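You operate a simulated robot arm through the tools that you are given. There is no shell and no other tool.

The job below is to be done with a simulated two-armed robot. You get a single attempt, and the scene is never put back.

## Task
Measure the open jar on the refractometer, then dilute it by the chart.
Fine: dab a drop on with the dropper, shut the cover, press READ; the dropper goes back in its pot, the spout swings back. Set down upright: glass dropper. Where these are worked on the way, their far stop is far enough and under half their travel is too little: swing spout.

It is judged by the outcome, as a careful person would: the job done as asked, and still so three seconds after it is handed in. It fails if anything else is knocked over, pushed out of place, dropped, spilled or broken. Lids that push on must go on centred and level and be pressed home; caps that screw on are set level and turned clockwise until they are tight.

## Robot
Two 7-joint arms with two-finger parallel grippers on one trunk that stands fixed in place. Base frame: the origin is at the foot of the trunk, x ahead of it, y to its left, z up; the work surface is at about z = 86. Readings come in cm, degrees, newtons and seconds.
The left shoulder is at [5, 20.9, 122.1], the right one opposite. With the tool pointing down near the work surface each hand reaches from about 20 to 90 cm from the base axis, measured 20 degrees to its own side. Payload 4.4 kg a hand.
The tool frame of a hand sits at the grasp point between the pads (the TCP): z along the fingers, y along the line on which they close. The tips reach 2.3 cm beyond it. Largest opening 9.4 cm; finger width 3.8, thickness 1; the body of the gripper, 5.4 by 9.6 cm, starts 3.9 cm behind the TCP.
Orientation is that of the tool frame in the base frame, as a unit quaternion [w, x, y, z]. With the fingers straight down and closing along the base's y, the tool's x points along the base's -x, its y along +y and its z along -z.

## Interface
- The arms move only by the tool step_arm. It takes "left_series", "right_series" or both (then of equal length, played together; a hand with none holds still); each is a list of rows, each a list of 7 numbers: the turn, a rotation vector about the tool's x, y, z in units of 8 degrees (1.0 is 8 degrees), then the shift along the tool's x, y, z in units of 50 mm (1.0 is 50 mm), then the gripper command, from -1 (shut) to 1 (fully open), values between in proportion. In form: [[ax, ay, az, x, y, z, claw], ...]. A call has 1 to 20 rows; each row shifts and turns the commanded pose from where the row before left it, along the tool's axes as they then stand. A call with a number of a shift or a turn outside -1 to 1 is refused whole. A row lasts 0.2 s, in which the tool goes at most 5 cm and 8.6 degrees; a call with a longer step from one row to the next is refused whole, and so is a gripper value outside its range. A pose out of reach is approached as far as the arm can. The call stops where the force on the tool passes 60 N (or 10 N more than at its start, if that is more) or the arm is blocked; 0.2 s more then pass. The fingers move at their own pace (about 10.8 cm/s each) and stop on an object; they squeeze with about 41 N. The grip force told is the motor's: it shows also when the fingers shut on nothing. Time passes only in rows, and 0.2 s behind the last, so rows that do not move let the fingers close. The reply holds the time, the measured pose of the TCP, the force on the tool along the base axes, the opening and the grip force, in the units named above and with some noise, with the torque about the TCP (base axes, N m) and any sound that the robot's microphone picked up, and new pictures: "show" is both (left out), scene, wrist or none (wrist: the cameras of the hands that moved).
- Cameras (640 x 400 px; columns grow to the right, rows downward): "scene" is now at [14.65, -4.53, 140.51]; the picture's right is [-0.48, -0.88, 0.00], its down [-0.37, 0.21, -0.90] and it looks along [0.79, -0.44, -0.43] (base axes); focal length 303 px, centre (320, 200). "left" rides on the left gripper at [8.6, -1.6, -7.4] in its tool frame; the picture's right is [0.18, 0.98, 0.00], its down [-0.58, 0.11, -0.81] and it looks along [-0.79, 0.15, 0.59] (tool axes); focal length 243 px, centre (320, 200). "right" rides on the right gripper at [8.7, 1.6, -7.4] in its tool frame; the picture's right is [-0.18, 0.98, 0.00], its down [-0.58, -0.11, -0.81] and it looks along [-0.79, -0.15, 0.59] (tool axes); focal length 243 px, centre (320, 200). There is no depth. A picture from a camera that has moved, and an enlarged one, comes with that camera's place and axes in the base frame and with its lens.
- slide_trunk(by): slides the trunk up (or, below 0, down) by that many cm; the arms and the scene camera ride with it, the base frame stays. It gives what a move gives, with no picture.
- head_to(pan, tilt): turns the head with the scene camera to pan (to the left, within 80 degrees either way) and tilt (down, from -29 to 69), counted from straight ahead of the robot. It gives what a move gives, and a new picture of the scene camera.
- close_up(camera, box): a new picture of the part [left, top, right, bottom] of that camera's present view, enlarged. It takes no simulated time.
- finish_job(): hands the job in; it is judged then, once.

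Nothing tells you positions but the pictures and the camera data. Unless the task says otherwise, let go and move clear before handing in.

The tools are called as name(argument=value, ...) on one line, values as JSON. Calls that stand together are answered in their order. step_arm: Moves the arms, as the interface text tells. Its arguments: {"type":"object","properties":{"left_series":{"type":"array"},"right_series":{"type":"array"},"show":{"type":"string","enum":["both","scene","wrist","none"]}},"required":[]} The other tools are called the same way: slide_trunk (by) moves the trunk up or down; head_to (pan, tilt) turns the head that bears the scene camera; close_up (camera, box) takes an enlarged picture of a part of a camera's view; finish_job () hands the job in.

At the start:

```text
time_s: 0.0
left_eef_pos: [43.06, -4.63, 124.31]
left_tcp_rot: [0.001, 0.0, 1.0, 0.001]
left_ft_force: [0.2, -0.1, -0.7]
left_ft_torque: [-0.04, -0.06, -0.01]
left_grip_width: 9.4
left_grasp_force: 0.1
right_eef_pos: [34.52, -47.86, 130.82]
right_tcp_rot: [0.001, -0.001, 1.0, 0.0]
right_ft_force: [0.1, 0.6, 0.7]
right_ft_torque: [0.02, -0.02, -0.01]
right_grip_width: 9.41
right_grasp_force: 0.0
trunk travel left (down, up): [-30.0, 26.3]
head pan, tilt (commanded): [-28.8, 25.2]
```

scene: 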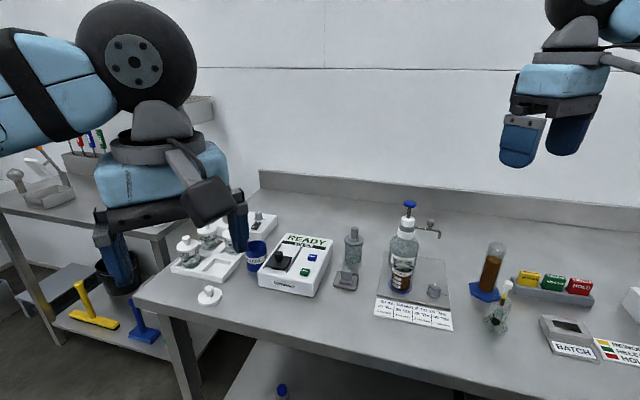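
right: 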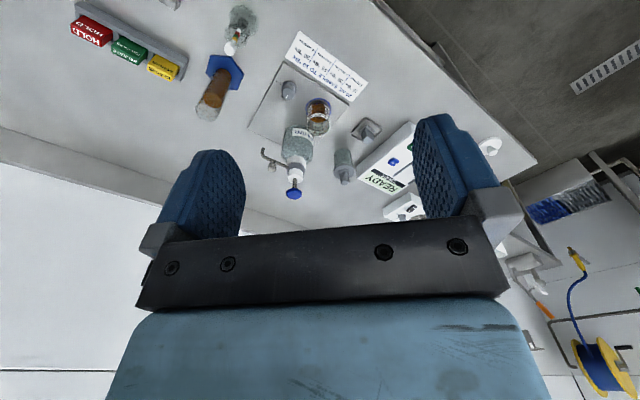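
left: 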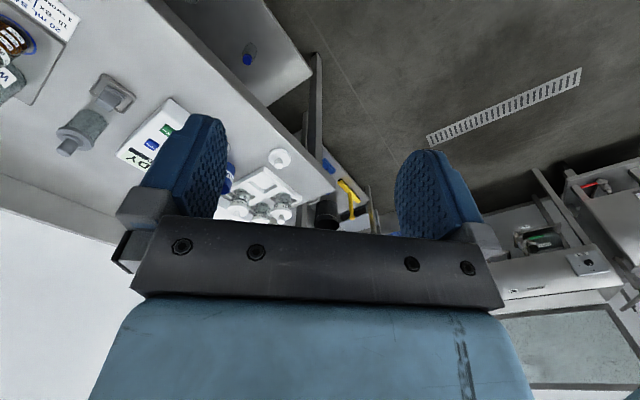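

I see a bench with a refractometer showing READY, a pump bottle with a jar and a chart mat, a dropper in a pot, and other items. I'll look closer at each before moving.

close_up(camera="scene", box=[240, 210, 400, 310])

close_up(camera="scene", box=[350, 190, 510, 290])

close_up(camera="scene", box=[360, 270, 480, 345])

close_up(camera="scene", box=[460, 230, 640, 370])

close_up(camera="scene", box=[160, 200, 320, 310])

```text
4.00 times, centred on (320, 260) of scene
camera zoom: at [14.65, -4.53, 140.51], right [-0.48, -0.88, 0.0], down [-0.37, 0.21, -0.9], along [0.79, -0.44, -0.43], focal length 1211 px, centre (320, -40)
```

zoom: 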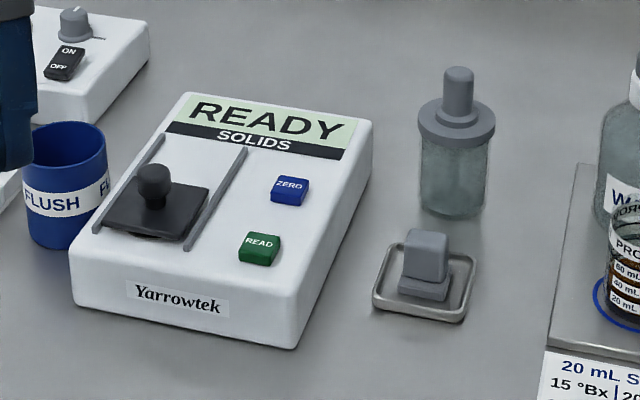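

```text
4.00 times, centred on (430, 240) of scene
camera zoom: at [14.65, -4.53, 140.51], right [-0.48, -0.88, 0.0], down [-0.37, 0.21, -0.9], along [0.79, -0.44, -0.43], focal length 1211 px, centre (-120, 40)
```

zoom: 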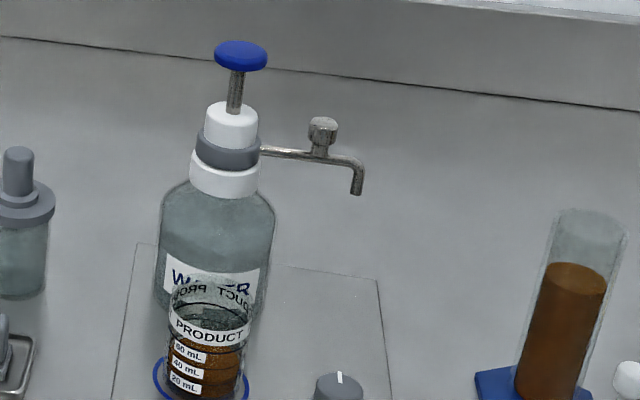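

```text
5.33 times, centred on (420, 308) of scene
camera zoom: at [14.65, -4.53, 140.51], right [-0.48, -0.88, 0.0], down [-0.37, 0.21, -0.9], along [0.79, -0.44, -0.43], focal length 1614 px, centre (-213, -373)
```

zoom: 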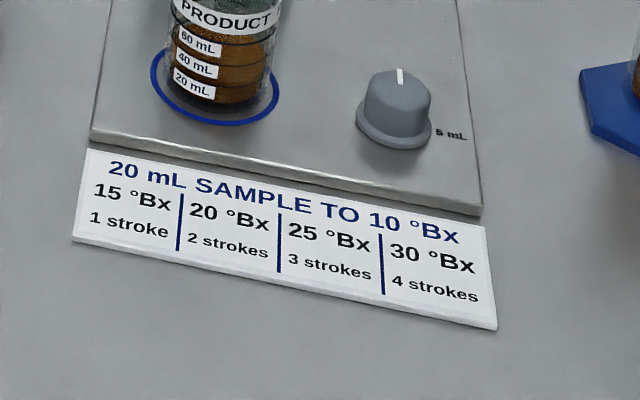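

```text
2.86 times, centred on (550, 300) of scene
camera zoom: at [14.65, -4.53, 140.51], right [-0.48, -0.88, 0.0], down [-0.37, 0.21, -0.9], along [0.79, -0.44, -0.43], focal length 865 px, centre (-337, -86)
```

zoom: 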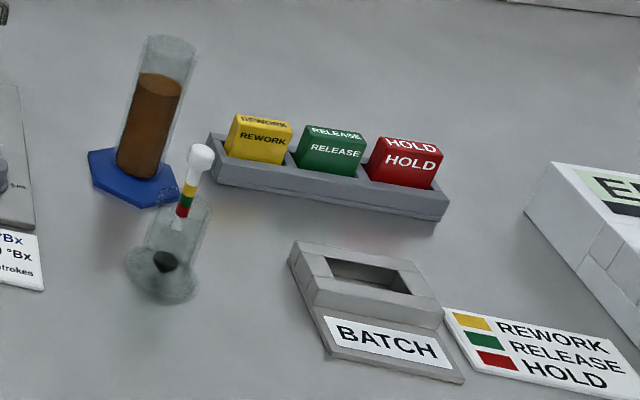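

```text
3.64 times, centred on (240, 255) of scene
camera zoom: at [14.65, -4.53, 140.51], right [-0.48, -0.88, 0.0], down [-0.37, 0.21, -0.9], along [0.79, -0.44, -0.43], focal length 1101 px, centre (611, 0)
```

zoom: 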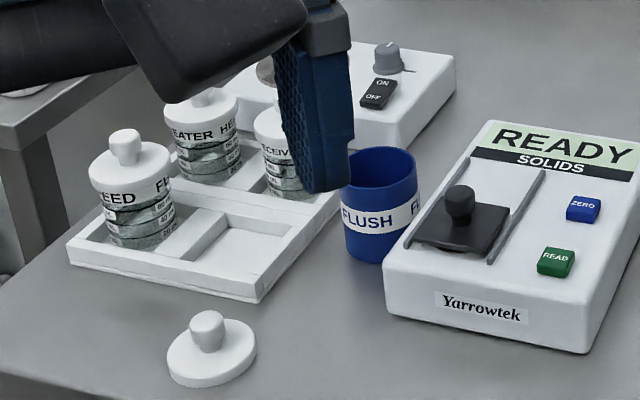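

I see the refractometer, a gray-topped glass pot beside it, a pump station with jar and chart. I'll zoom in further on the details before deciding on anything.

close_up(camera="scene", box=[376, 255, 456, 305])

close_up(camera="scene", box=[256, 230, 336, 280])

close_up(camera="scene", box=[325, 222, 389, 292])

close_up(camera="scene", box=[380, 195, 450, 240])

close_up(camera="right", box=[240, 30, 400, 130])

close_up(camera="right", box=[250, 110, 410, 210])

close_up(camera="left", box=[0, 60, 200, 185])

```text
8.00 times, centred on (416, 280) of scene
camera zoom: at [14.65, -4.53, 140.51], right [-0.48, -0.88, 0.0], down [-0.37, 0.21, -0.9], along [0.79, -0.44, -0.43], focal length 2422 px, centre (-448, -440)
```

zoom: 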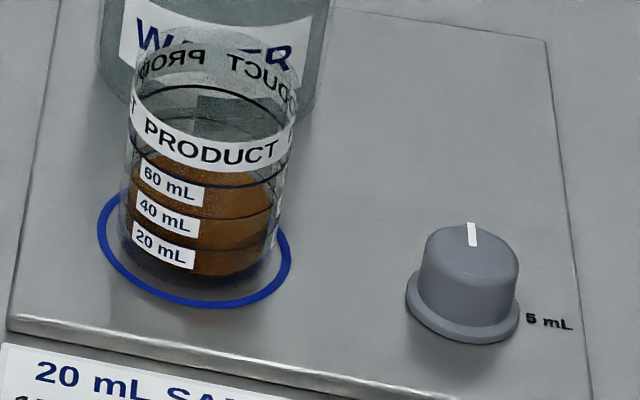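

```text
8.00 times, centred on (296, 255) of scene
camera zoom: at [14.65, -4.53, 140.51], right [-0.48, -0.88, 0.0], down [-0.37, 0.21, -0.9], along [0.79, -0.44, -0.43], focal length 2422 px, centre (512, -240)
```

zoom: 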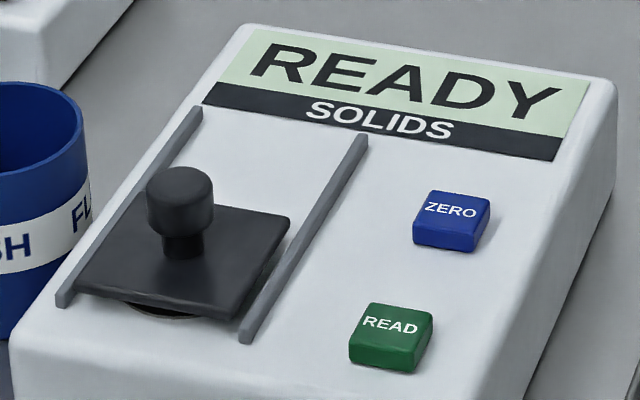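

```text
5.71 times, centred on (357, 257) of scene
camera zoom: at [14.65, -4.53, 140.51], right [-0.48, -0.88, 0.0], down [-0.37, 0.21, -0.9], along [0.79, -0.44, -0.43], focal length 1730 px, centre (109, -126)
```

zoom: 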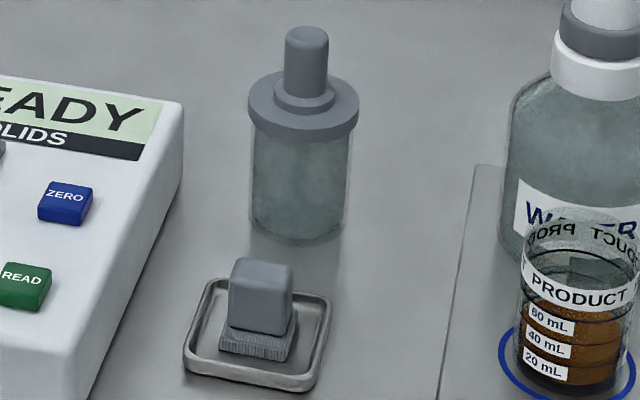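

```text
8.89 times, centred on (415, 218) of scene
camera zoom: at [14.65, -4.53, 140.51], right [-0.48, -0.88, 0.0], down [-0.37, 0.21, -0.9], along [0.79, -0.44, -0.43], focal length 2691 px, centre (-524, 44)
```

zoom: 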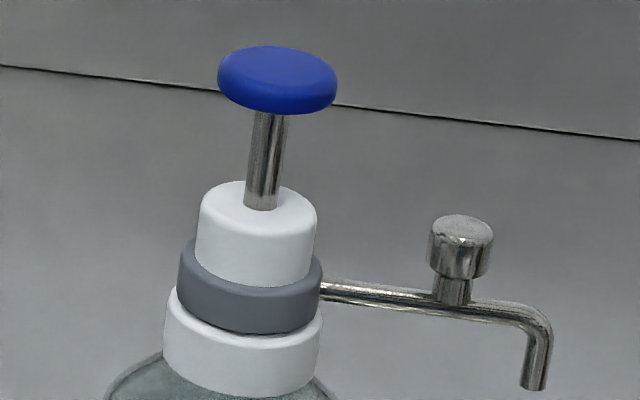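

```text
4.00 times, centred on (320, 80) of right
camera zoom: at [26.03, -46.28, 138.28], right [0.18, 0.98, 0.0], down [0.58, -0.11, 0.81], along [0.79, -0.15, -0.59], focal length 970 px, centre (320, 680)
```

zoom: 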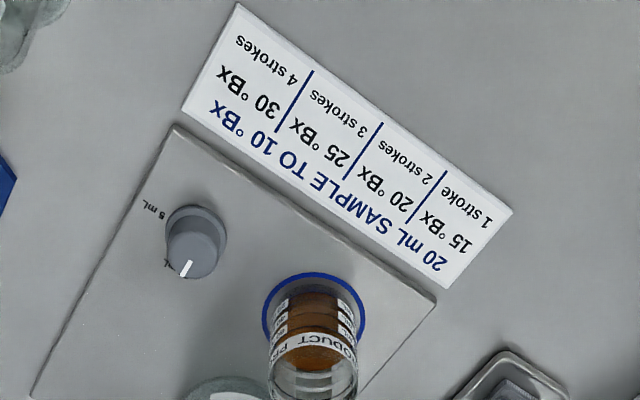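

```text
4.00 times, centred on (330, 160) of right
camera zoom: at [26.03, -46.28, 138.28], right [0.18, 0.98, 0.0], down [0.58, -0.11, 0.81], along [0.79, -0.15, -0.59], focal length 970 px, centre (280, 360)
```

zoom: 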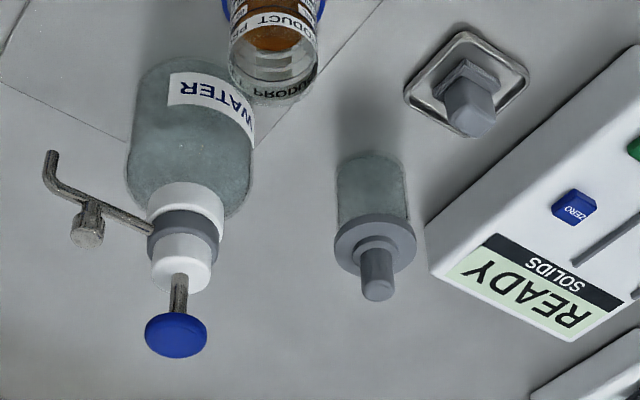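

```text
3.20 times, centred on (100, 122) of left
camera zoom: at [34.3, -6.31, 131.77], right [-0.18, 0.98, 0.0], down [0.58, 0.11, 0.81], along [0.79, 0.15, -0.59], focal length 776 px, centre (1024, 448)
```

zoom: 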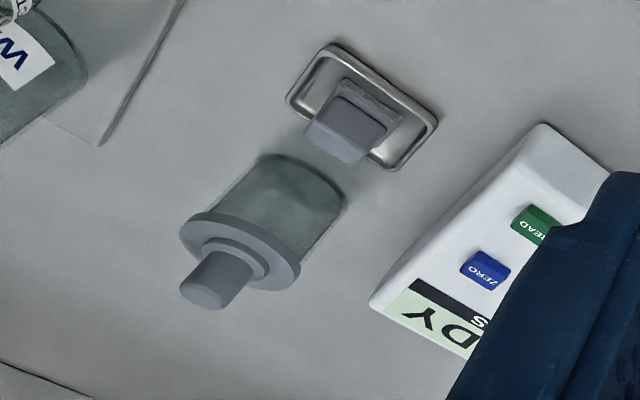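

I see the jar on the blue ring at about (58, -52), the pump bottle at about (65, -59), the dropper pot at about (75, -49) and the refractometer around (75, -29). I'll bring the right hand over the station and tilt its camera down, to read the dose knob, jar level and chart.

step_arm(right_series=[[0, 0, 0, -0.7, 0, 0.3, 1], [0, 0, 0, -0.7, 0, 0.3, 1], [0, 0, 0, -0.7, 0, 0.3, 1], [0, 1, 0, 0, 0, 0, 1], [0, 1, 0, 0, 0, 0, 1], [0, 1, 0, 0, 0, 0, 1], [0, 1, 0, 0, 0, 0, 1], [0, 1, 0, 0, 0, 0, 1]], show="both")

```text
time_s: 1.8
left_eef_pos: [43.03, -4.64, 124.26]
left_tcp_rot: [-0.001, 0.0, 1.0, -0.001]
left_ft_force: [0.0, 0.0, -0.7]
left_ft_torque: [-0.01, -0.02, 0.03]
left_grip_width: 9.4
left_grasp_force: 0.1
right_eef_pos: [45.12, -47.74, 126.34]
right_tcp_rot: [-0.343, 0.0, 0.939, -0.001]
right_ft_force: [-0.1, 0.0, -0.4]
right_ft_torque: [0.02, 0.02, 0.03]
right_grip_width: 9.41
right_grasp_force: 0.0
trunk travel left (down, up): [-30.0, 26.3]
head pan, tilt (commanded): [-28.8, 25.2]
camera scene: at [14.72, -4.43, 140.5], right [-0.48, -0.88, 0.0], down [-0.37, 0.2, -0.9], along [0.79, -0.44, -0.43], focal length 303 px, centre (320, 200)
camera right: at [43.48, -46.19, 137.6], right [0.14, 0.98, -0.12], down [0.96, -0.11, 0.24], along [0.23, -0.15, -0.96], focal length 243 px, centre (320, 200)
```

scene: 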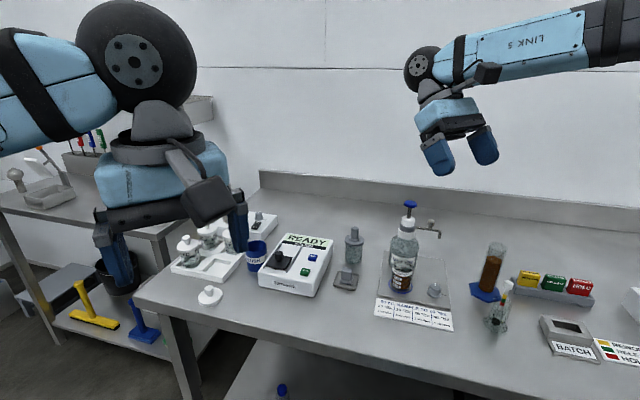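
right: 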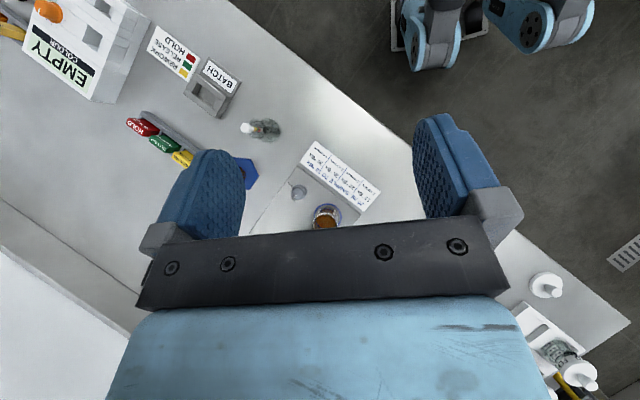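

The view is now nearly straight down over the station. I'll zoom in on the knob, jar and chart.

close_up(camera="right", box=[280, 170, 360, 220])

close_up(camera="right", box=[270, 130, 390, 235])

close_up(camera="scene", box=[384, 265, 420, 295])

```text
8.00 times, centred on (320, 195) of right
camera zoom: at [43.48, -46.19, 137.6], right [0.14, 0.98, -0.12], down [0.96, -0.11, 0.24], along [0.23, -0.15, -0.96], focal length 1941 px, centre (320, 240)
```

zoom: 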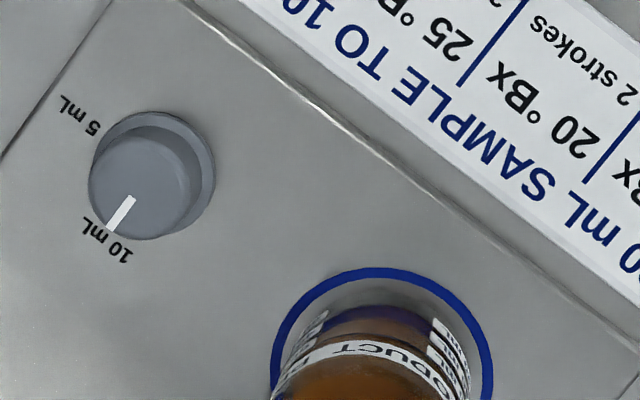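

```text
3.81 times, centred on (330, 182) of right
camera zoom: at [43.48, -46.19, 137.6], right [0.14, 0.98, -0.12], down [0.96, -0.11, 0.24], along [0.23, -0.15, -0.96], focal length 924 px, centre (282, 267)
```

zoom: 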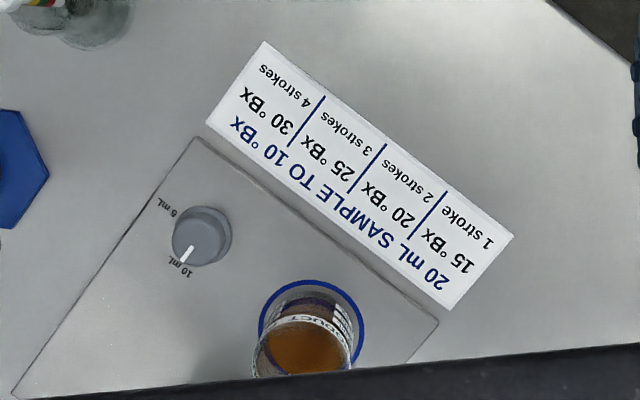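

```text
13.33 times, centred on (402, 280) of scene
camera zoom: at [14.72, -4.43, 140.5], right [-0.48, -0.88, 0.0], down [-0.37, 0.2, -0.9], along [0.79, -0.44, -0.43], focal length 4036 px, centre (-773, -867)
```

zoom: 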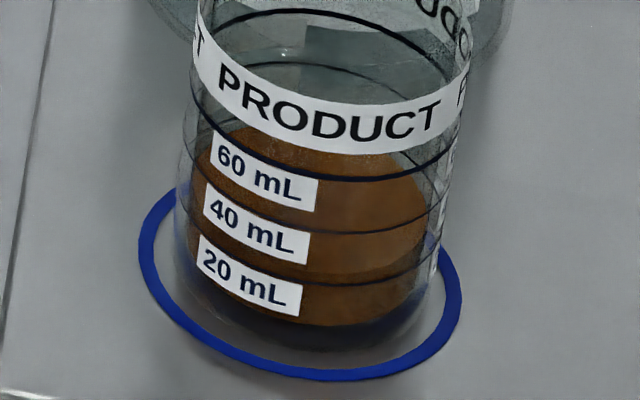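

The knob is already set at 10 mL per stroke, which agrees with the chart, and the liquid surface matches the 20 mL ring, so the chart's stroke counts apply directly. Next I'll look at the refractometer and dropper from above.

step_arm(right_series=[[0, -1, 0, 0, 0, 0, 1], [0, -1, 0, 0, 0, 0, 1], [0, -1, 0, 0, 0, 0, 1], [0, 0, 0, -0.24, 0.9, -0.069, 1], [0, 0, 0, -0.24, 0.9, -0.069, 1], [0, 0, 0, -0.24, 0.9, -0.069, 1], [0, 0, 0, -0.24, 0.9, -0.069, 1]], show="both")

```text
time_s: 3.4
left_eef_pos: [43.06, -4.7, 124.31]
left_tcp_rot: [-0.001, 0.001, 1.0, -0.001]
left_ft_force: [1.4, -0.5, 0.4]
left_ft_torque: [-0.01, 0.02, 0.04]
left_grip_width: 9.41
left_grasp_force: 0.0
right_eef_pos: [50.18, -29.45, 126.36]
right_tcp_rot: [-0.139, 0.001, 0.99, -0.002]
right_ft_force: [0.9, 0.5, -0.4]
right_ft_torque: [0.0, -0.01, 0.0]
right_grip_width: 9.38
right_grasp_force: 0.1
trunk travel left (down, up): [-30.0, 26.3]
head pan, tilt (commanded): [-28.8, 25.2]
camera scene: at [14.74, -4.32, 140.5], right [-0.48, -0.88, 0.0], down [-0.37, 0.2, -0.9], along [0.79, -0.44, -0.43], focal length 303 px, centre (320, 200)
camera right: at [44.06, -27.98, 135.81], right [0.18, 0.98, -0.05], down [0.78, -0.11, 0.62], along [0.6, -0.15, -0.79], focal length 243 px, centre (320, 200)
```

scene: 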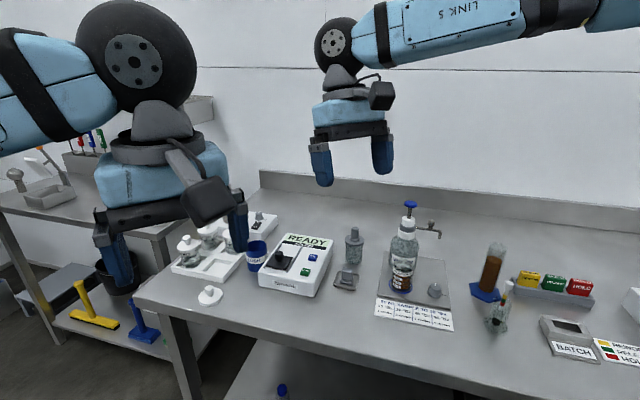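
right: 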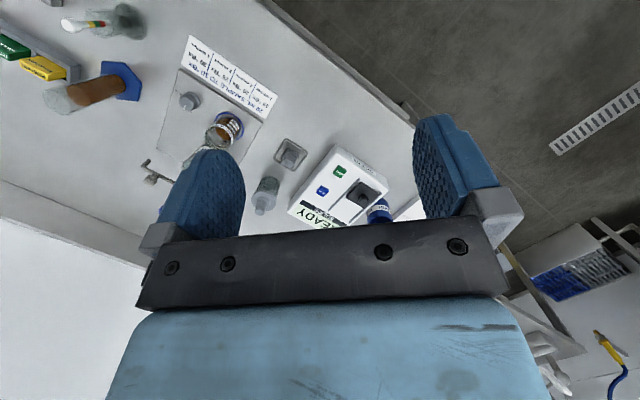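

close_up(camera="right", box=[280, 140, 400, 230])

close_up(camera="right", box=[240, 130, 310, 220])

```text
4.44 times, centred on (340, 185) of right
camera zoom: at [44.06, -27.98, 135.81], right [0.18, 0.98, -0.05], down [0.78, -0.11, 0.62], along [0.6, -0.15, -0.79], focal length 1078 px, centre (231, 267)
```

zoom: 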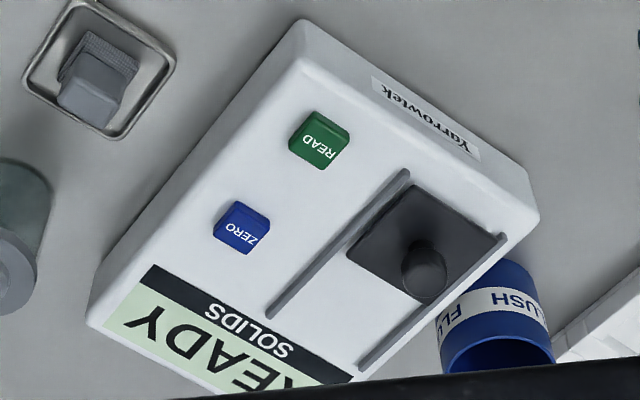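

```text
4.44 times, centred on (275, 175) of right
camera zoom: at [44.06, -27.98, 135.81], right [0.18, 0.98, -0.05], down [0.78, -0.11, 0.62], along [0.6, -0.15, -0.79], focal length 1078 px, centre (520, 311)
```

zoom: 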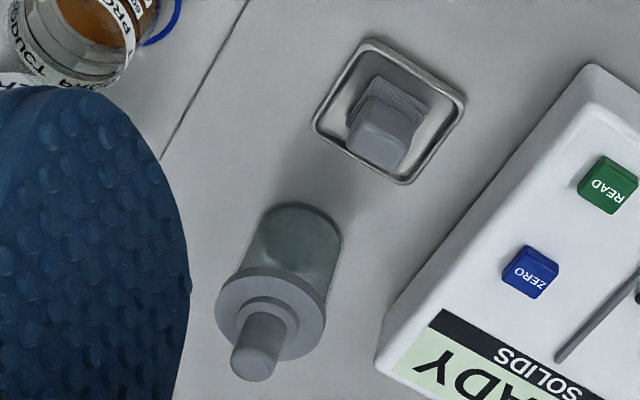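

The cover sits shut over the prism at the near end of the rails (knob at about (76.7, -26.4), top z≈95.4), so it has to slide away from the robot along about (0.71, -0.70). I'll straighten the right hand and bring it above the cover knob.

step_arm(right_series=[[0, -1, 0, 0, 0, 0, 0.2], [0, -1, 0, 0, 0, 0, -0.15], [0, 0, 0, -0.75, 0.087, 0.5, -0.15], [0, 0, 0, -0.75, 0.087, 0.5, -0.15], [0, 0, 0, -0.75, 0.087, 0.5, -0.15], [0, 0, 0, -0.75, 0.087, 0.5, -0.15], [0, 0, 0, -0.75, 0.087, 0.5, -0.15], [0, 0, 0, -0.75, 0.087, 0.5, -0.15], [0, 0, 0, -0.75, 0.087, 0.5, -0.15], [0, 0, 0, 0, 0, 0, -0.15]], show="both")

```text
time_s: 5.6
left_eef_pos: [42.95, -4.74, 124.26]
left_tcp_rot: [-0.001, 0.0, 1.0, 0.0]
left_ft_force: [-0.3, 1.1, -0.1]
left_ft_torque: [0.0, 0.02, 0.01]
left_grip_width: 9.34
left_grasp_force: 0.1
right_eef_pos: [71.66, -29.33, 110.41]
right_tcp_rot: [0.001, 0.0, 1.0, 0.001]
right_ft_force: [-0.4, 0.0, 0.3]
right_ft_torque: [-0.01, 0.0, 0.01]
right_grip_width: 4.02
right_grasp_force: 0.2
right hand out of reach, approached as far as the arm can: row 8, 9
trunk travel left (down, up): [-30.0, 26.3]
head pan, tilt (commanded): [-28.8, 25.2]
camera scene: at [14.7, -4.53, 140.49], right [-0.48, -0.88, 0.0], down [-0.37, 0.21, -0.9], along [0.79, -0.44, -0.43], focal length 303 px, centre (320, 200)
camera right: at [63.07, -27.77, 117.89], right [0.18, 0.98, 0.0], down [0.58, -0.11, 0.81], along [0.79, -0.15, -0.59], focal length 243 px, centre (320, 200)
```

scene: 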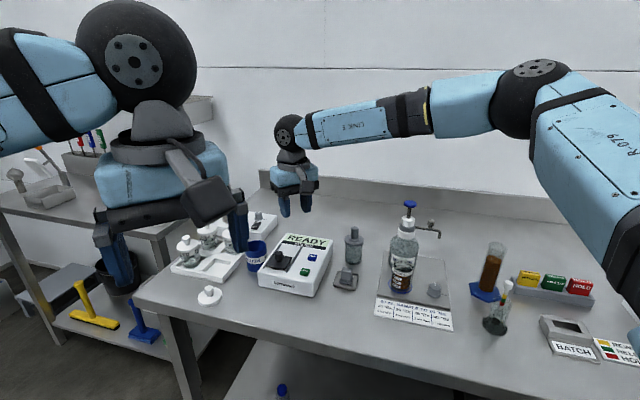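
right: 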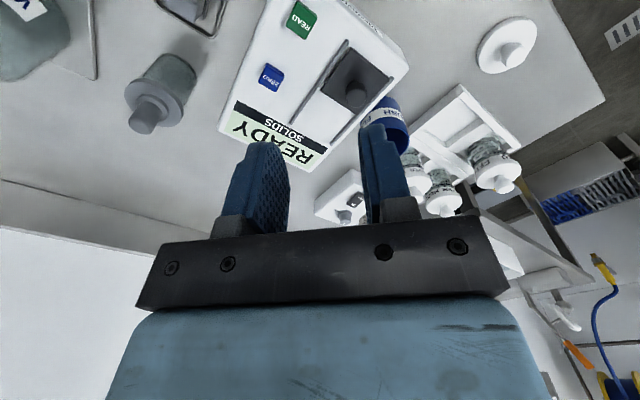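

The hand stopped short at (71.7, -29.3) while still high up. The sheet says the reach is best near the work surface, so I'll lower it a bit and retry outward.

step_arm(right_series=[[0, 0, 0, 0, 0, 0.8, -0.15], [0, 0, 0, 0, 0, 0.8, -0.15], [0, 0, 0, -0.5, 0.3, 0, -0.15], [0, 0, 0, -0.5, 0.3, 0, -0.15], [0, 0, 0, 0, 0, 0, -0.15]], show="both")

```text
time_s: 6.8
left_eef_pos: [42.97, -4.6, 124.26]
left_tcp_rot: [0.0, 0.0, 1.0, 0.0]
left_ft_force: [-0.2, 1.3, 0.1]
left_ft_torque: [0.0, 0.01, 0.01]
left_grip_width: 9.38
left_grasp_force: 0.0
right_eef_pos: [70.13, -30.32, 104.53]
right_tcp_rot: [0.002, -0.001, 1.0, 0.0]
right_ft_force: [1.1, -0.6, -0.5]
right_ft_torque: [0.02, -0.02, 0.01]
right_grip_width: 4.0
right_grasp_force: 0.1
right hand out of reach, approached as far as the arm can: row 1, 2, 3, 4
trunk travel left (down, up): [-30.0, 26.3]
head pan, tilt (commanded): [-28.8, 25.2]
camera scene: at [14.64, -4.52, 140.51], right [-0.48, -0.88, 0.0], down [-0.37, 0.21, -0.9], along [0.79, -0.44, -0.43], focal length 303 px, centre (320, 200)
camera right: at [61.6, -28.85, 112.09], right [0.18, 0.98, 0.0], down [0.58, -0.11, 0.81], along [0.79, -0.15, -0.59], focal length 243 px, centre (320, 200)
```

scene: 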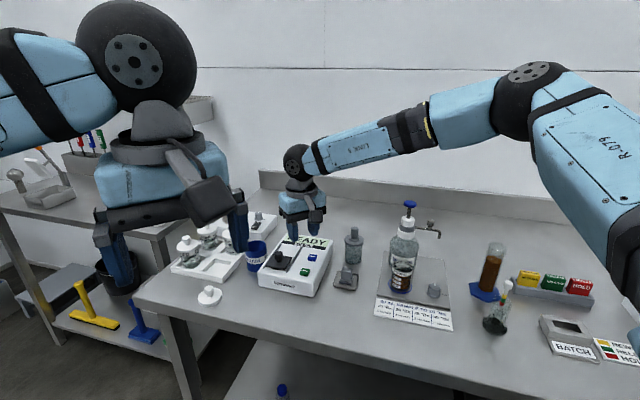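
right: 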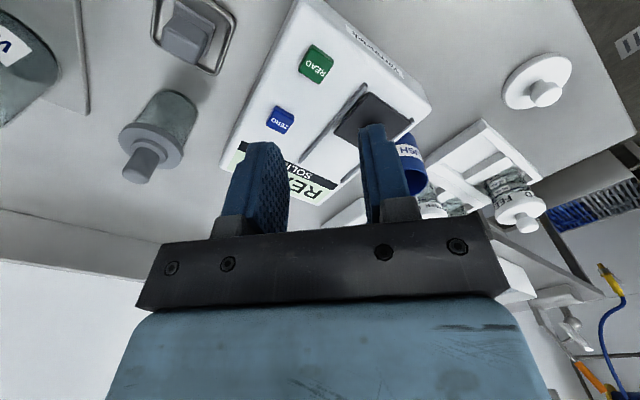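

The right hand is being held back by something other than arm length, since the elbow is still well bent. I'll test whether turning the hand's yaw frees it up.

step_arm(right_series=[[0, 0, -1, 0, 0, 0, -0.15], [0, 0, -1, 0, 0, 0, -0.15], [0, 0, -1, 0, 0, 0, -0.15], [0, 0, 0, -0.3, 0, 0, -0.15], [0, 0, 0, -0.3, 0, 0, -0.15], [0, 0, 0, 0, 0, 0, -0.15]], show="none")

```text
time_s: 8.2
left_eef_pos: [43.03, -4.68, 124.46]
left_tcp_rot: [0.0, 0.0, 1.0, 0.001]
left_ft_force: [-0.6, -0.2, -0.6]
left_ft_torque: [-0.02, 0.02, -0.02]
left_grip_width: 9.44
left_grasp_force: 0.1
right_eef_pos: [70.66, -30.52, 105.61]
right_tcp_rot: [0.001, -0.208, 0.978, 0.0]
right_ft_force: [0.6, -0.1, 0.3]
right_ft_torque: [-0.01, -0.02, -0.05]
right_grip_width: 4.0
right_grasp_force: 0.1
right hand out of reach, approached as far as the arm can: row 4, 5
trunk travel left (down, up): [-30.0, 26.3]
head pan, tilt (commanded): [-28.8, 25.2]
```

Yaw helped only slightly. I'll probe how the reach behaves further to the right, and with the head panned so I can see the arm's shape.

step_arm(right_series=[[0, 0, 0.5, 0, 0, -0.6, -0.15], [0, 0, 0.5, 0.3, -0.6, -0.4, -0.15], [0, 0, 0.5, 0.3, -0.6, 0, -0.15], [0, 0, 0.5, 0, -0.8, 0, -0.15], [0, 0, 0.5, 0, -0.8, 0, -0.15], [0, 0, 0.5, 0, 0, 0, -0.15], [0, 0, 0, -0.8, 0, 0, -0.15], [0, 0, 0, -0.8, 0, 0, -0.15], [0, 0, 0, -0.8, 0, 0, -0.15], [0, 0, 0, 0, 0, 0, -0.15]], show="scene")

head_to(pan=-55, tilt=15)

```text
time_s: 10.4
left_eef_pos: [43.08, -4.85, 124.09]
left_tcp_rot: [0.001, 0.001, 1.0, -0.001]
left_ft_force: [-0.5, 0.3, 0.1]
left_ft_torque: [0.0, -0.01, -0.01]
left_grip_width: 9.37
left_grasp_force: 0.1
right_eef_pos: [77.51, -45.35, 110.93]
right_tcp_rot: [0.0, 0.0, 1.0, 0.0]
right_ft_force: [-0.3, -0.1, -0.2]
right_ft_torque: [-0.03, 0.03, 0.0]
right_grip_width: 3.97
right_grasp_force: 0.1
right hand out of reach, approached as far as the arm can: row 8, 9
trunk travel left (down, up): [-30.0, 26.3]
head pan, tilt (commanded): [-28.8, 25.2]
camera scene: at [14.72, -4.6, 140.49], right [-0.48, -0.88, 0.0], down [-0.37, 0.21, -0.9], along [0.79, -0.44, -0.43], focal length 303 px, centre (320, 200)
```

scene: 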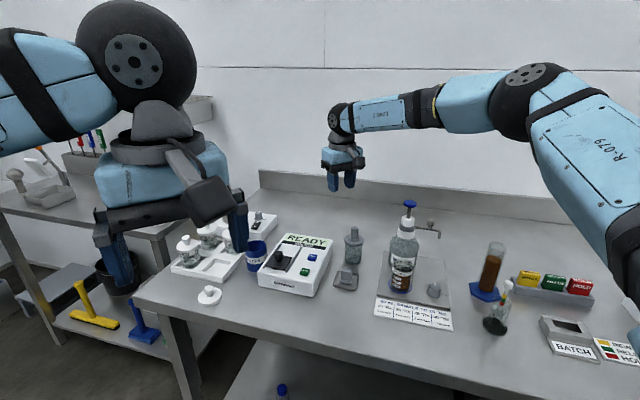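

```text
time_s: 11.3
left_eef_pos: [43.02, -4.72, 124.29]
left_tcp_rot: [0.001, 0.0, 1.0, 0.0]
left_ft_force: [-0.1, -0.1, 0.3]
left_ft_torque: [0.03, -0.01, 0.01]
left_grip_width: 9.37
left_grasp_force: 0.0
right_eef_pos: [77.45, -45.36, 111.03]
right_tcp_rot: [0.001, 0.001, 1.0, 0.0]
right_ft_force: [-0.1, 0.1, 0.5]
right_ft_torque: [0.01, -0.02, 0.02]
right_grip_width: 4.0
right_grasp_force: 0.0
trunk travel left (down, up): [-30.0, 26.3]
head pan, tilt (commanded): [-55.0, 15.0]
camera scene: at [11.96, -7.74, 142.16], right [-0.82, -0.57, 0.0], down [-0.15, 0.21, -0.97], along [0.55, -0.79, -0.26], focal length 303 px, centre (320, 200)
```

scene: 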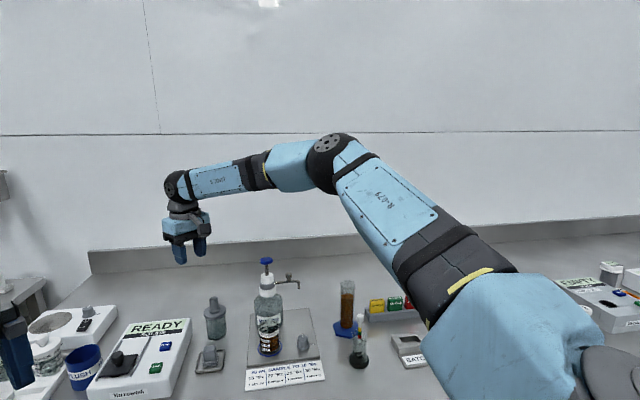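

The right hand got to x=77.5 at y=-45, so the limit depends on how far inward it goes. I'll test whether slow, small steps creep further, toward the left.

step_arm(right_series=[[0, 0, 0, 0, 0.2, 0.3, -0.15], [0, 0, 0, 0, 0.2, 0.3, -0.15], [0, 0, 0, 0, 0.2, 0.3, -0.15], [0, 0, 0, 0, 0.2, 0.2, -0.15], [0, 0, 0, 0, 0.2, 0, -0.15], [0, 0, 0, 0, 0.2, 0, -0.15], [0, 0, 0, 0, 0.2, 0, -0.15], [0, 0, 0, 0, 0.2, 0, -0.15]], show="scene")

```text
time_s: 13.1
left_eef_pos: [42.88, -4.71, 124.35]
left_tcp_rot: [0.0, 0.0, 1.0, 0.0]
left_ft_force: [0.2, 1.8, 0.5]
left_ft_torque: [-0.02, 0.0, -0.01]
left_grip_width: 9.44
left_grasp_force: 0.0
right_eef_pos: [74.47, -37.89, 106.46]
right_tcp_rot: [0.001, 0.0, 1.0, 0.0]
right_ft_force: [-1.0, 0.2, 0.0]
right_ft_torque: [0.01, -0.01, -0.01]
right_grip_width: 3.98
right_grasp_force: 0.0
right hand out of reach, approached as far as the arm can: row 1, 2, 3, 4, 6, 8
trunk travel left (down, up): [-30.0, 26.3]
head pan, tilt (commanded): [-55.0, 15.0]
camera scene: at [11.93, -7.72, 142.17], right [-0.82, -0.57, 0.0], down [-0.15, 0.21, -0.97], along [0.55, -0.79, -0.26], focal length 303 px, centre (320, 200)
```

scene: 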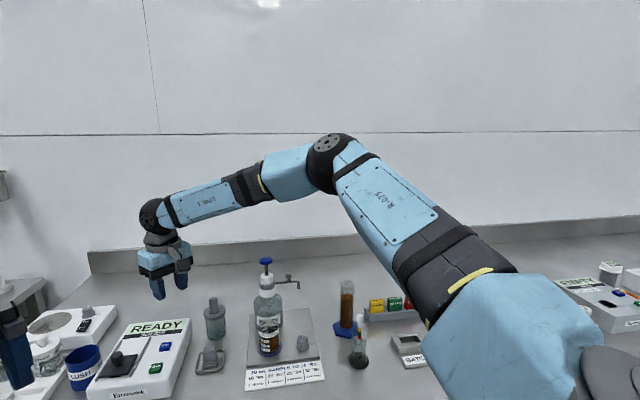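

The elbow isn't moving at all, so the shoulder looks stuck against a joint limit in this posture. I'll pull the hand back and see how the arm reshapes, then try the trunk.

step_arm(right_series=[[0, 0, 0, 0.9, 0, -0.2, -0.15], [0, 0, 0, 0.9, 0.1, 0, -0.15], [0, 0, 0, 0.9, 0.1, 0, -0.15], [0, 0, 0, 0.9, 0.2, 0, -0.15], [0, 0, 0, 0.9, 0.2, 0, -0.15], [0, 0, 0, 0.9, 0.2, 0, -0.15]], show="scene")

```text
time_s: 14.5
left_eef_pos: [42.99, -4.7, 124.37]
left_tcp_rot: [0.001, 0.0, 1.0, 0.0]
left_ft_force: [-0.2, 0.4, 0.3]
left_ft_torque: [0.0, -0.01, 0.03]
left_grip_width: 9.4
left_grasp_force: 0.1
right_eef_pos: [47.46, -33.96, 107.61]
right_tcp_rot: [0.001, -0.001, 1.0, 0.0]
right_ft_force: [-0.3, 0.7, -0.2]
right_ft_torque: [0.01, -0.01, -0.01]
right_grip_width: 3.98
right_grasp_force: 0.0
trunk travel left (down, up): [-30.0, 26.3]
head pan, tilt (commanded): [-55.0, 15.0]
camera scene: at [11.79, -7.73, 142.18], right [-0.82, -0.57, 0.0], down [-0.15, 0.21, -0.97], along [0.55, -0.79, -0.26], focal length 303 px, centre (320, 200)
```

scene: 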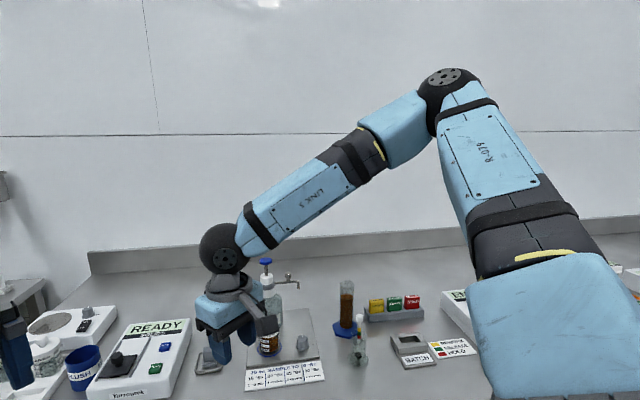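

In the retracted posture the elbow is free to move. I'll try a different trunk height and see whether the outward reach improves.

slide_trunk(by=-10)

step_arm(right_series=[[0, 0, 0, -0.7, 0, -0.5, -0.15], [0, 0, 0, -0.7, 0.05, -0.5, -0.15], [0, 0, 0, -0.7, 0.1, -0.4, -0.15], [0, 0, 0, -0.7, 0.1, 0, -0.15], [0, 0, 0, -0.7, 0.1, 0, -0.15], [0, 0, 0, -0.7, 0.1, 0, -0.15], [0, 0, 0, -0.7, 0.1, 0, -0.15], [0, 0, 0, -0.7, 0.1, 0, -0.15], [0, 0, 0, 0, 0, 0, -0.15]], show="scene")

```text
time_s: 15.8
left_eef_pos: [42.97, -4.74, 114.31]
left_tcp_rot: [0.0, 0.0, 1.0, 0.0]
left_ft_force: [0.6, -0.8, -0.3]
left_ft_torque: [-0.02, -0.04, 0.0]
left_grip_width: 9.41
left_grasp_force: 0.1
right_eef_pos: [47.61, -34.0, 97.53]
right_tcp_rot: [0.0, 0.0, 1.0, 0.0]
right_ft_force: [-0.6, 1.2, 0.4]
right_ft_torque: [-0.02, 0.01, 0.05]
right_grip_width: 4.01
right_grasp_force: 0.1
trunk travel left (down, up): [-20.0, 36.3]
head pan, tilt (commanded): [-55.0, 15.0]
```

```text
time_s: 17.8
left_eef_pos: [43.06, -4.77, 114.25]
left_tcp_rot: [-0.001, 0.001, 1.0, -0.001]
left_ft_force: [0.9, 0.1, 0.4]
left_ft_torque: [-0.02, -0.01, -0.01]
left_grip_width: 9.4
left_grasp_force: 0.0
right_eef_pos: [73.6, -31.4, 104.66]
right_tcp_rot: [-0.001, 0.001, 1.0, -0.001]
right_ft_force: [0.5, -0.7, 0.4]
right_ft_torque: [-0.03, 0.02, 0.0]
right_grip_width: 4.01
right_grasp_force: 0.0
right hand out of reach, approached as far as the arm can: row 8
trunk travel left (down, up): [-20.0, 36.3]
head pan, tilt (commanded): [-55.0, 15.0]
camera scene: at [11.98, -7.73, 132.16], right [-0.82, -0.57, 0.0], down [-0.15, 0.21, -0.97], along [0.55, -0.79, -0.26], focal length 303 px, centre (320, 200)
```

scene: 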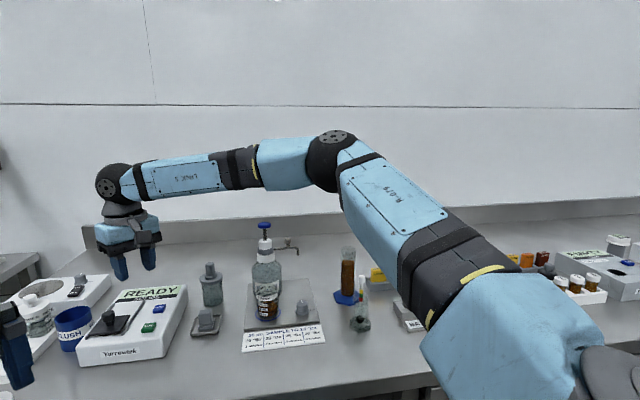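

Lowering the trunk by 10 helped (x=73.6 now), so the shoulder seems limited in how low the elbow may go. I'll raise the hand, lower the trunk further and retest.

step_arm(right_series=[[0, 0, 0, 0.6, 0, -0.7, -0.15], [0, 0, 0, 0.3, 0, -0.9, -0.15], [0, 0, 0, 0, 0, -0.8, -0.15]], show="none")

slide_trunk(by=-10)

step_arm(right_series=[[0, 0, 0, -0.6, 0.2, 0, -0.15], [0, 0, 0, -0.6, 0.2, 0, -0.15], [0, 0, 0, -0.6, 0.2, 0, -0.15], [0, 0, 0, -0.6, 0.1, 0, -0.15], [0, 0, 0, 0, 0, 0, -0.15]], show="scene")

```text
time_s: 18.6
left_eef_pos: [42.88, -4.71, 114.37]
left_tcp_rot: [0.0, 0.001, 1.0, 0.001]
left_ft_force: [0.1, -0.7, 0.1]
left_ft_torque: [0.01, -0.01, 0.0]
left_grip_width: 9.39
left_grasp_force: 0.1
right_eef_pos: [68.88, -31.45, 116.74]
right_tcp_rot: [0.0, 0.0, 1.0, 0.0]
right_ft_force: [-0.7, -0.2, 0.6]
right_ft_torque: [0.0, 0.0, -0.02]
right_grip_width: 4.0
right_grasp_force: 0.1
trunk travel left (down, up): [-20.0, 36.3]
head pan, tilt (commanded): [-55.0, 15.0]
```

```text
time_s: 20.0
left_eef_pos: [42.86, -4.85, 104.34]
left_tcp_rot: [0.0, 0.0, 1.0, 0.0]
left_ft_force: [-1.0, -0.3, 0.0]
left_ft_torque: [-0.01, 0.01, 0.04]
left_grip_width: 9.39
left_grasp_force: 0.1
right_eef_pos: [69.01, -31.44, 106.62]
right_tcp_rot: [0.001, 0.0, 1.0, 0.001]
right_ft_force: [-0.5, 0.3, -0.3]
right_ft_torque: [0.0, -0.01, 0.0]
right_grip_width: 4.0
right_grasp_force: 0.0
trunk travel left (down, up): [-10.0, 46.3]
head pan, tilt (commanded): [-55.0, 15.0]
```

```text
time_s: 21.2
left_eef_pos: [43.04, -4.78, 104.34]
left_tcp_rot: [0.0, 0.0, 1.0, 0.0]
left_ft_force: [-0.6, 0.3, -0.6]
left_ft_torque: [-0.02, -0.01, -0.01]
left_grip_width: 9.42
left_grasp_force: 0.1
right_eef_pos: [73.34, -31.31, 105.81]
right_tcp_rot: [0.0, 0.001, 1.0, 0.001]
right_ft_force: [0.2, -1.4, -0.2]
right_ft_torque: [-0.03, 0.02, 0.01]
right_grip_width: 4.02
right_grasp_force: 0.1
right hand out of reach, approached as far as the arm can: row 2, 3, 4
trunk travel left (down, up): [-10.0, 46.3]
head pan, tilt (commanded): [-55.0, 15.0]
camera scene: at [11.95, -7.74, 122.16], right [-0.82, -0.57, 0.0], down [-0.15, 0.21, -0.97], along [0.55, -0.79, -0.26], focal length 303 px, centre (320, 200)
```

scene: 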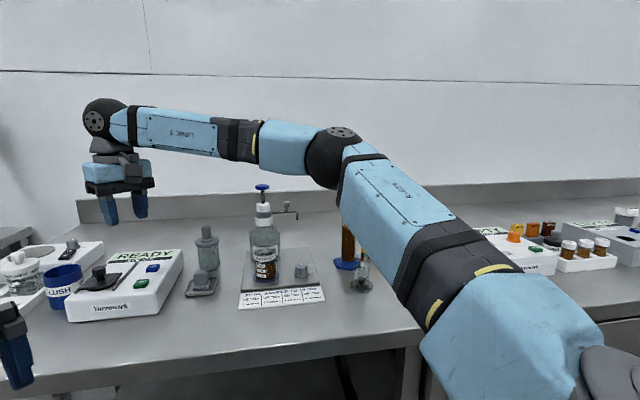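

The elbow stays pinned, but tilting the hand so the fingers point forward should bring the wrist back within reach. I'll test a 24° tilt and then move over the cover knob.

step_arm(right_series=[[0, -1, 0, 0, 0, 0, -0.15], [0, -1, 0, 0, 0, 0, -0.15], [0, -1, 0, 0, 0, 0, -0.15], [0, 0, 0, -0.31, 0.49, 0.138, -0.15], [0, 0, 0, -0.31, 0.49, 0.138, -0.15], [0, 0, 0, 0, 0, 0, -0.15]], show="both")

```text
time_s: 22.6
left_eef_pos: [42.91, -4.71, 104.33]
left_tcp_rot: [0.001, 0.0, 1.0, 0.0]
left_ft_force: [0.4, 0.2, 0.4]
left_ft_torque: [-0.02, 0.01, 0.02]
left_grip_width: 9.39
left_grasp_force: 0.1
right_eef_pos: [76.75, -26.55, 106.02]
right_tcp_rot: [0.209, 0.0, 0.978, 0.0]
right_ft_force: [0.2, 0.6, -0.2]
right_ft_torque: [0.0, 0.01, -0.02]
right_grip_width: 4.0
right_grasp_force: 0.0
trunk travel left (down, up): [-10.0, 46.3]
head pan, tilt (commanded): [-55.0, 15.0]
camera scene: at [11.85, -7.68, 122.19], right [-0.82, -0.57, 0.0], down [-0.15, 0.21, -0.97], along [0.55, -0.79, -0.26], focal length 303 px, centre (320, 200)
camera right: at [65.86, -25.03, 109.31], right [0.17, 0.98, 0.07], down [0.2, -0.11, 0.97], along [0.96, -0.15, -0.22], focal length 243 px, centre (320, 200)
```

scene: 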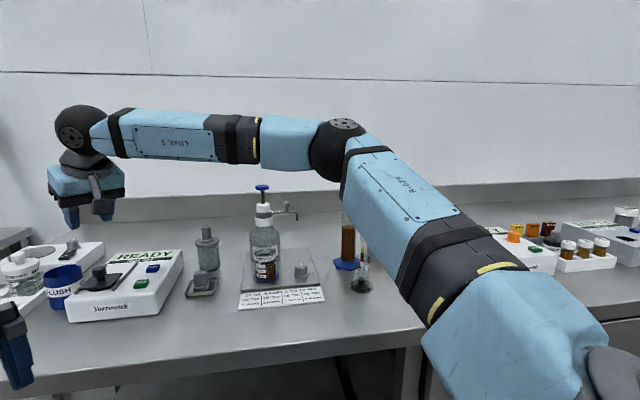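
right: 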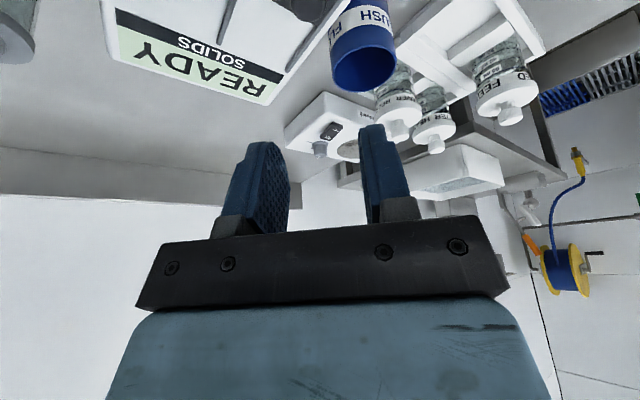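

The tilted hand reaches (76.75, -26.55) fine. I'll turn the hand 45° so the fingers straddle the cover knob along the rail direction, and aim the head at the refractometer.

step_arm(right_series=[[-0.381, 0, -0.856, 0, 0, 0, -0.23], [-0.381, 0, -0.856, 0, 0, 0, -0.23], [-0.381, 0, -0.856, 0, 0, 0, -0.23], [-0.381, 0, -0.856, 0, 0, 0, -0.23], [-0.381, 0, -0.856, 0, 0, 0, -0.23], [-0.381, 0, -0.856, 0, 0, 0, -0.23], [0, 0, 0, 0, 0, 0, -0.23]], show="wrist")

head_to(pan=-22, tilt=22)

```text
time_s: 24.2
left_eef_pos: [42.92, -4.73, 104.39]
left_tcp_rot: [0.0, 0.0, 1.0, 0.0]
left_ft_force: [-0.5, 0.1, -0.3]
left_ft_torque: [-0.01, 0.0, 0.02]
left_grip_width: 9.42
left_grasp_force: 0.1
right_eef_pos: [67.3, -19.96, 104.84]
right_tcp_rot: [0.196, -0.363, 0.908, 0.075]
right_ft_force: [-0.1, -0.3, -0.6]
right_ft_torque: [-0.02, 0.01, 0.03]
right_grip_width: 3.62
right_grasp_force: 0.1
right hand out of reach, approached as far as the arm can: row 4, 5, 6
trunk travel left (down, up): [-10.0, 46.3]
head pan, tilt (commanded): [-55.0, 15.0]
camera right: at [58.36, -26.36, 108.05], right [-0.56, 0.83, 0.07], down [0.21, 0.06, 0.97], along [0.8, 0.56, -0.21], focal length 243 px, centre (320, 200)
```

right: 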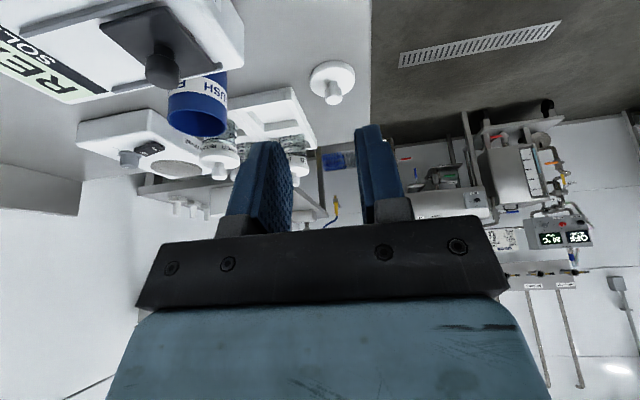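

```text
time_s: 25.1
left_eef_pos: [43.05, -4.66, 104.26]
left_tcp_rot: [0.0, 0.0, 1.0, 0.0]
left_ft_force: [0.7, -0.5, 0.5]
left_ft_torque: [0.01, 0.0, 0.0]
left_grip_width: 9.39
left_grasp_force: 0.1
right_eef_pos: [67.31, -19.95, 104.81]
right_tcp_rot: [0.196, -0.362, 0.908, 0.074]
right_ft_force: [-0.7, -0.6, 0.2]
right_ft_torque: [0.0, 0.04, 0.01]
right_grip_width: 3.62
right_grasp_force: 0.1
trunk travel left (down, up): [-10.0, 46.3]
head pan, tilt (commanded): [-22.0, 22.0]
camera scene: at [15.18, -3.58, 121.03], right [-0.38, -0.93, 0.0], down [-0.35, 0.14, -0.93], along [0.86, -0.35, -0.37], focal length 303 px, centre (320, 200)
```

scene: 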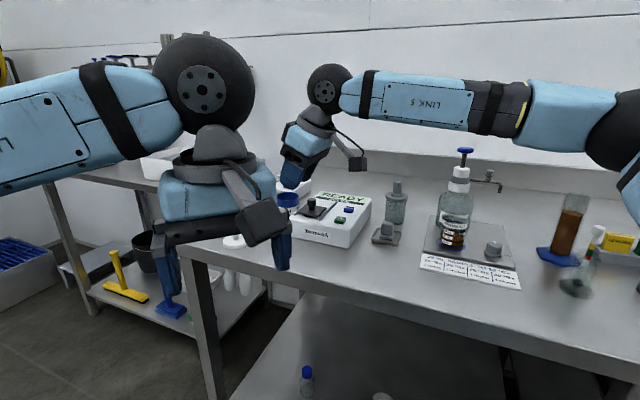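

That yaw direction made it worse, so the opposite yaw should suit the arm better. I'll park the left hand out of the way and turn the right hand to about -40°, then test reach again.

step_arm(left_series=[[0, 0, 0, 0, 0.9, 0, 1], [0, 0, 0, 0, 0.9, 0, 1], [0, 0, 0, 0, 0.9, 0, 1], [0, 0, 0, 0, 0.9, 0, 1], [0, 0, 0, 0, 0.9, 0, 1], [0, 0, 0, 0, 0, 0, 1], [0, 0, 0, 0, 0, 0, 1], [0, 0, 0, 0, 0, 0, 1], [0, 0, 0, 0, 0, 0, 1], [0, 0, 0, 0, 0, 0, 1], [0, 0, 0, 0, 0, 0, 1]], right_series=[[0.381, 0, 0.856, 0, 0, 0, -0.23], [0.381, 0, 0.856, 0, 0, 0, -0.23], [0.381, 0, 0.856, 0, 0, 0, -0.23], [0.381, 0, 0.856, 0, 0, 0, -0.23], [0.381, 0, 0.856, 0, 0, 0, -0.23], [0.381, 0, 0.856, 0, 0, 0, -0.23], [0.381, 0, 0.856, 0, 0, 0, -0.23], [0.381, 0, 0.856, 0, 0, 0, -0.23], [0.381, 0, 0.856, 0, 0, 0, -0.23], [0.381, 0, 0.856, 0, 0, 0, -0.23], [0.381, 0, 0.856, 0, 0, 0, -0.23]], show="scene")

```text
time_s: 27.5
left_eef_pos: [42.97, 17.65, 104.06]
left_tcp_rot: [0.0, -0.001, 1.0, 0.0]
left_ft_force: [1.3, 0.4, 1.2]
left_ft_torque: [-0.02, -0.02, -0.02]
left_grip_width: 9.43
left_grasp_force: 0.0
right_eef_pos: [66.5, -21.23, 104.58]
right_tcp_rot: [0.197, 0.315, 0.926, -0.067]
right_ft_force: [0.1, -0.6, 0.0]
right_ft_torque: [0.02, 0.02, -0.02]
right_grip_width: 3.64
right_grasp_force: 0.1
right hand out of reach, approached as far as the arm can: row 10, 11
trunk travel left (down, up): [-10.0, 46.3]
head pan, tilt (commanded): [-22.0, 22.0]
camera scene: at [15.2, -3.58, 121.02], right [-0.37, -0.93, 0.0], down [-0.35, 0.14, -0.93], along [0.86, -0.35, -0.37], focal length 303 px, centre (320, 200)
```

scene: 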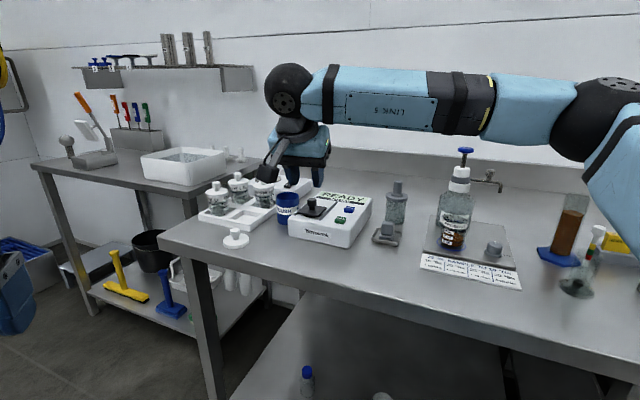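

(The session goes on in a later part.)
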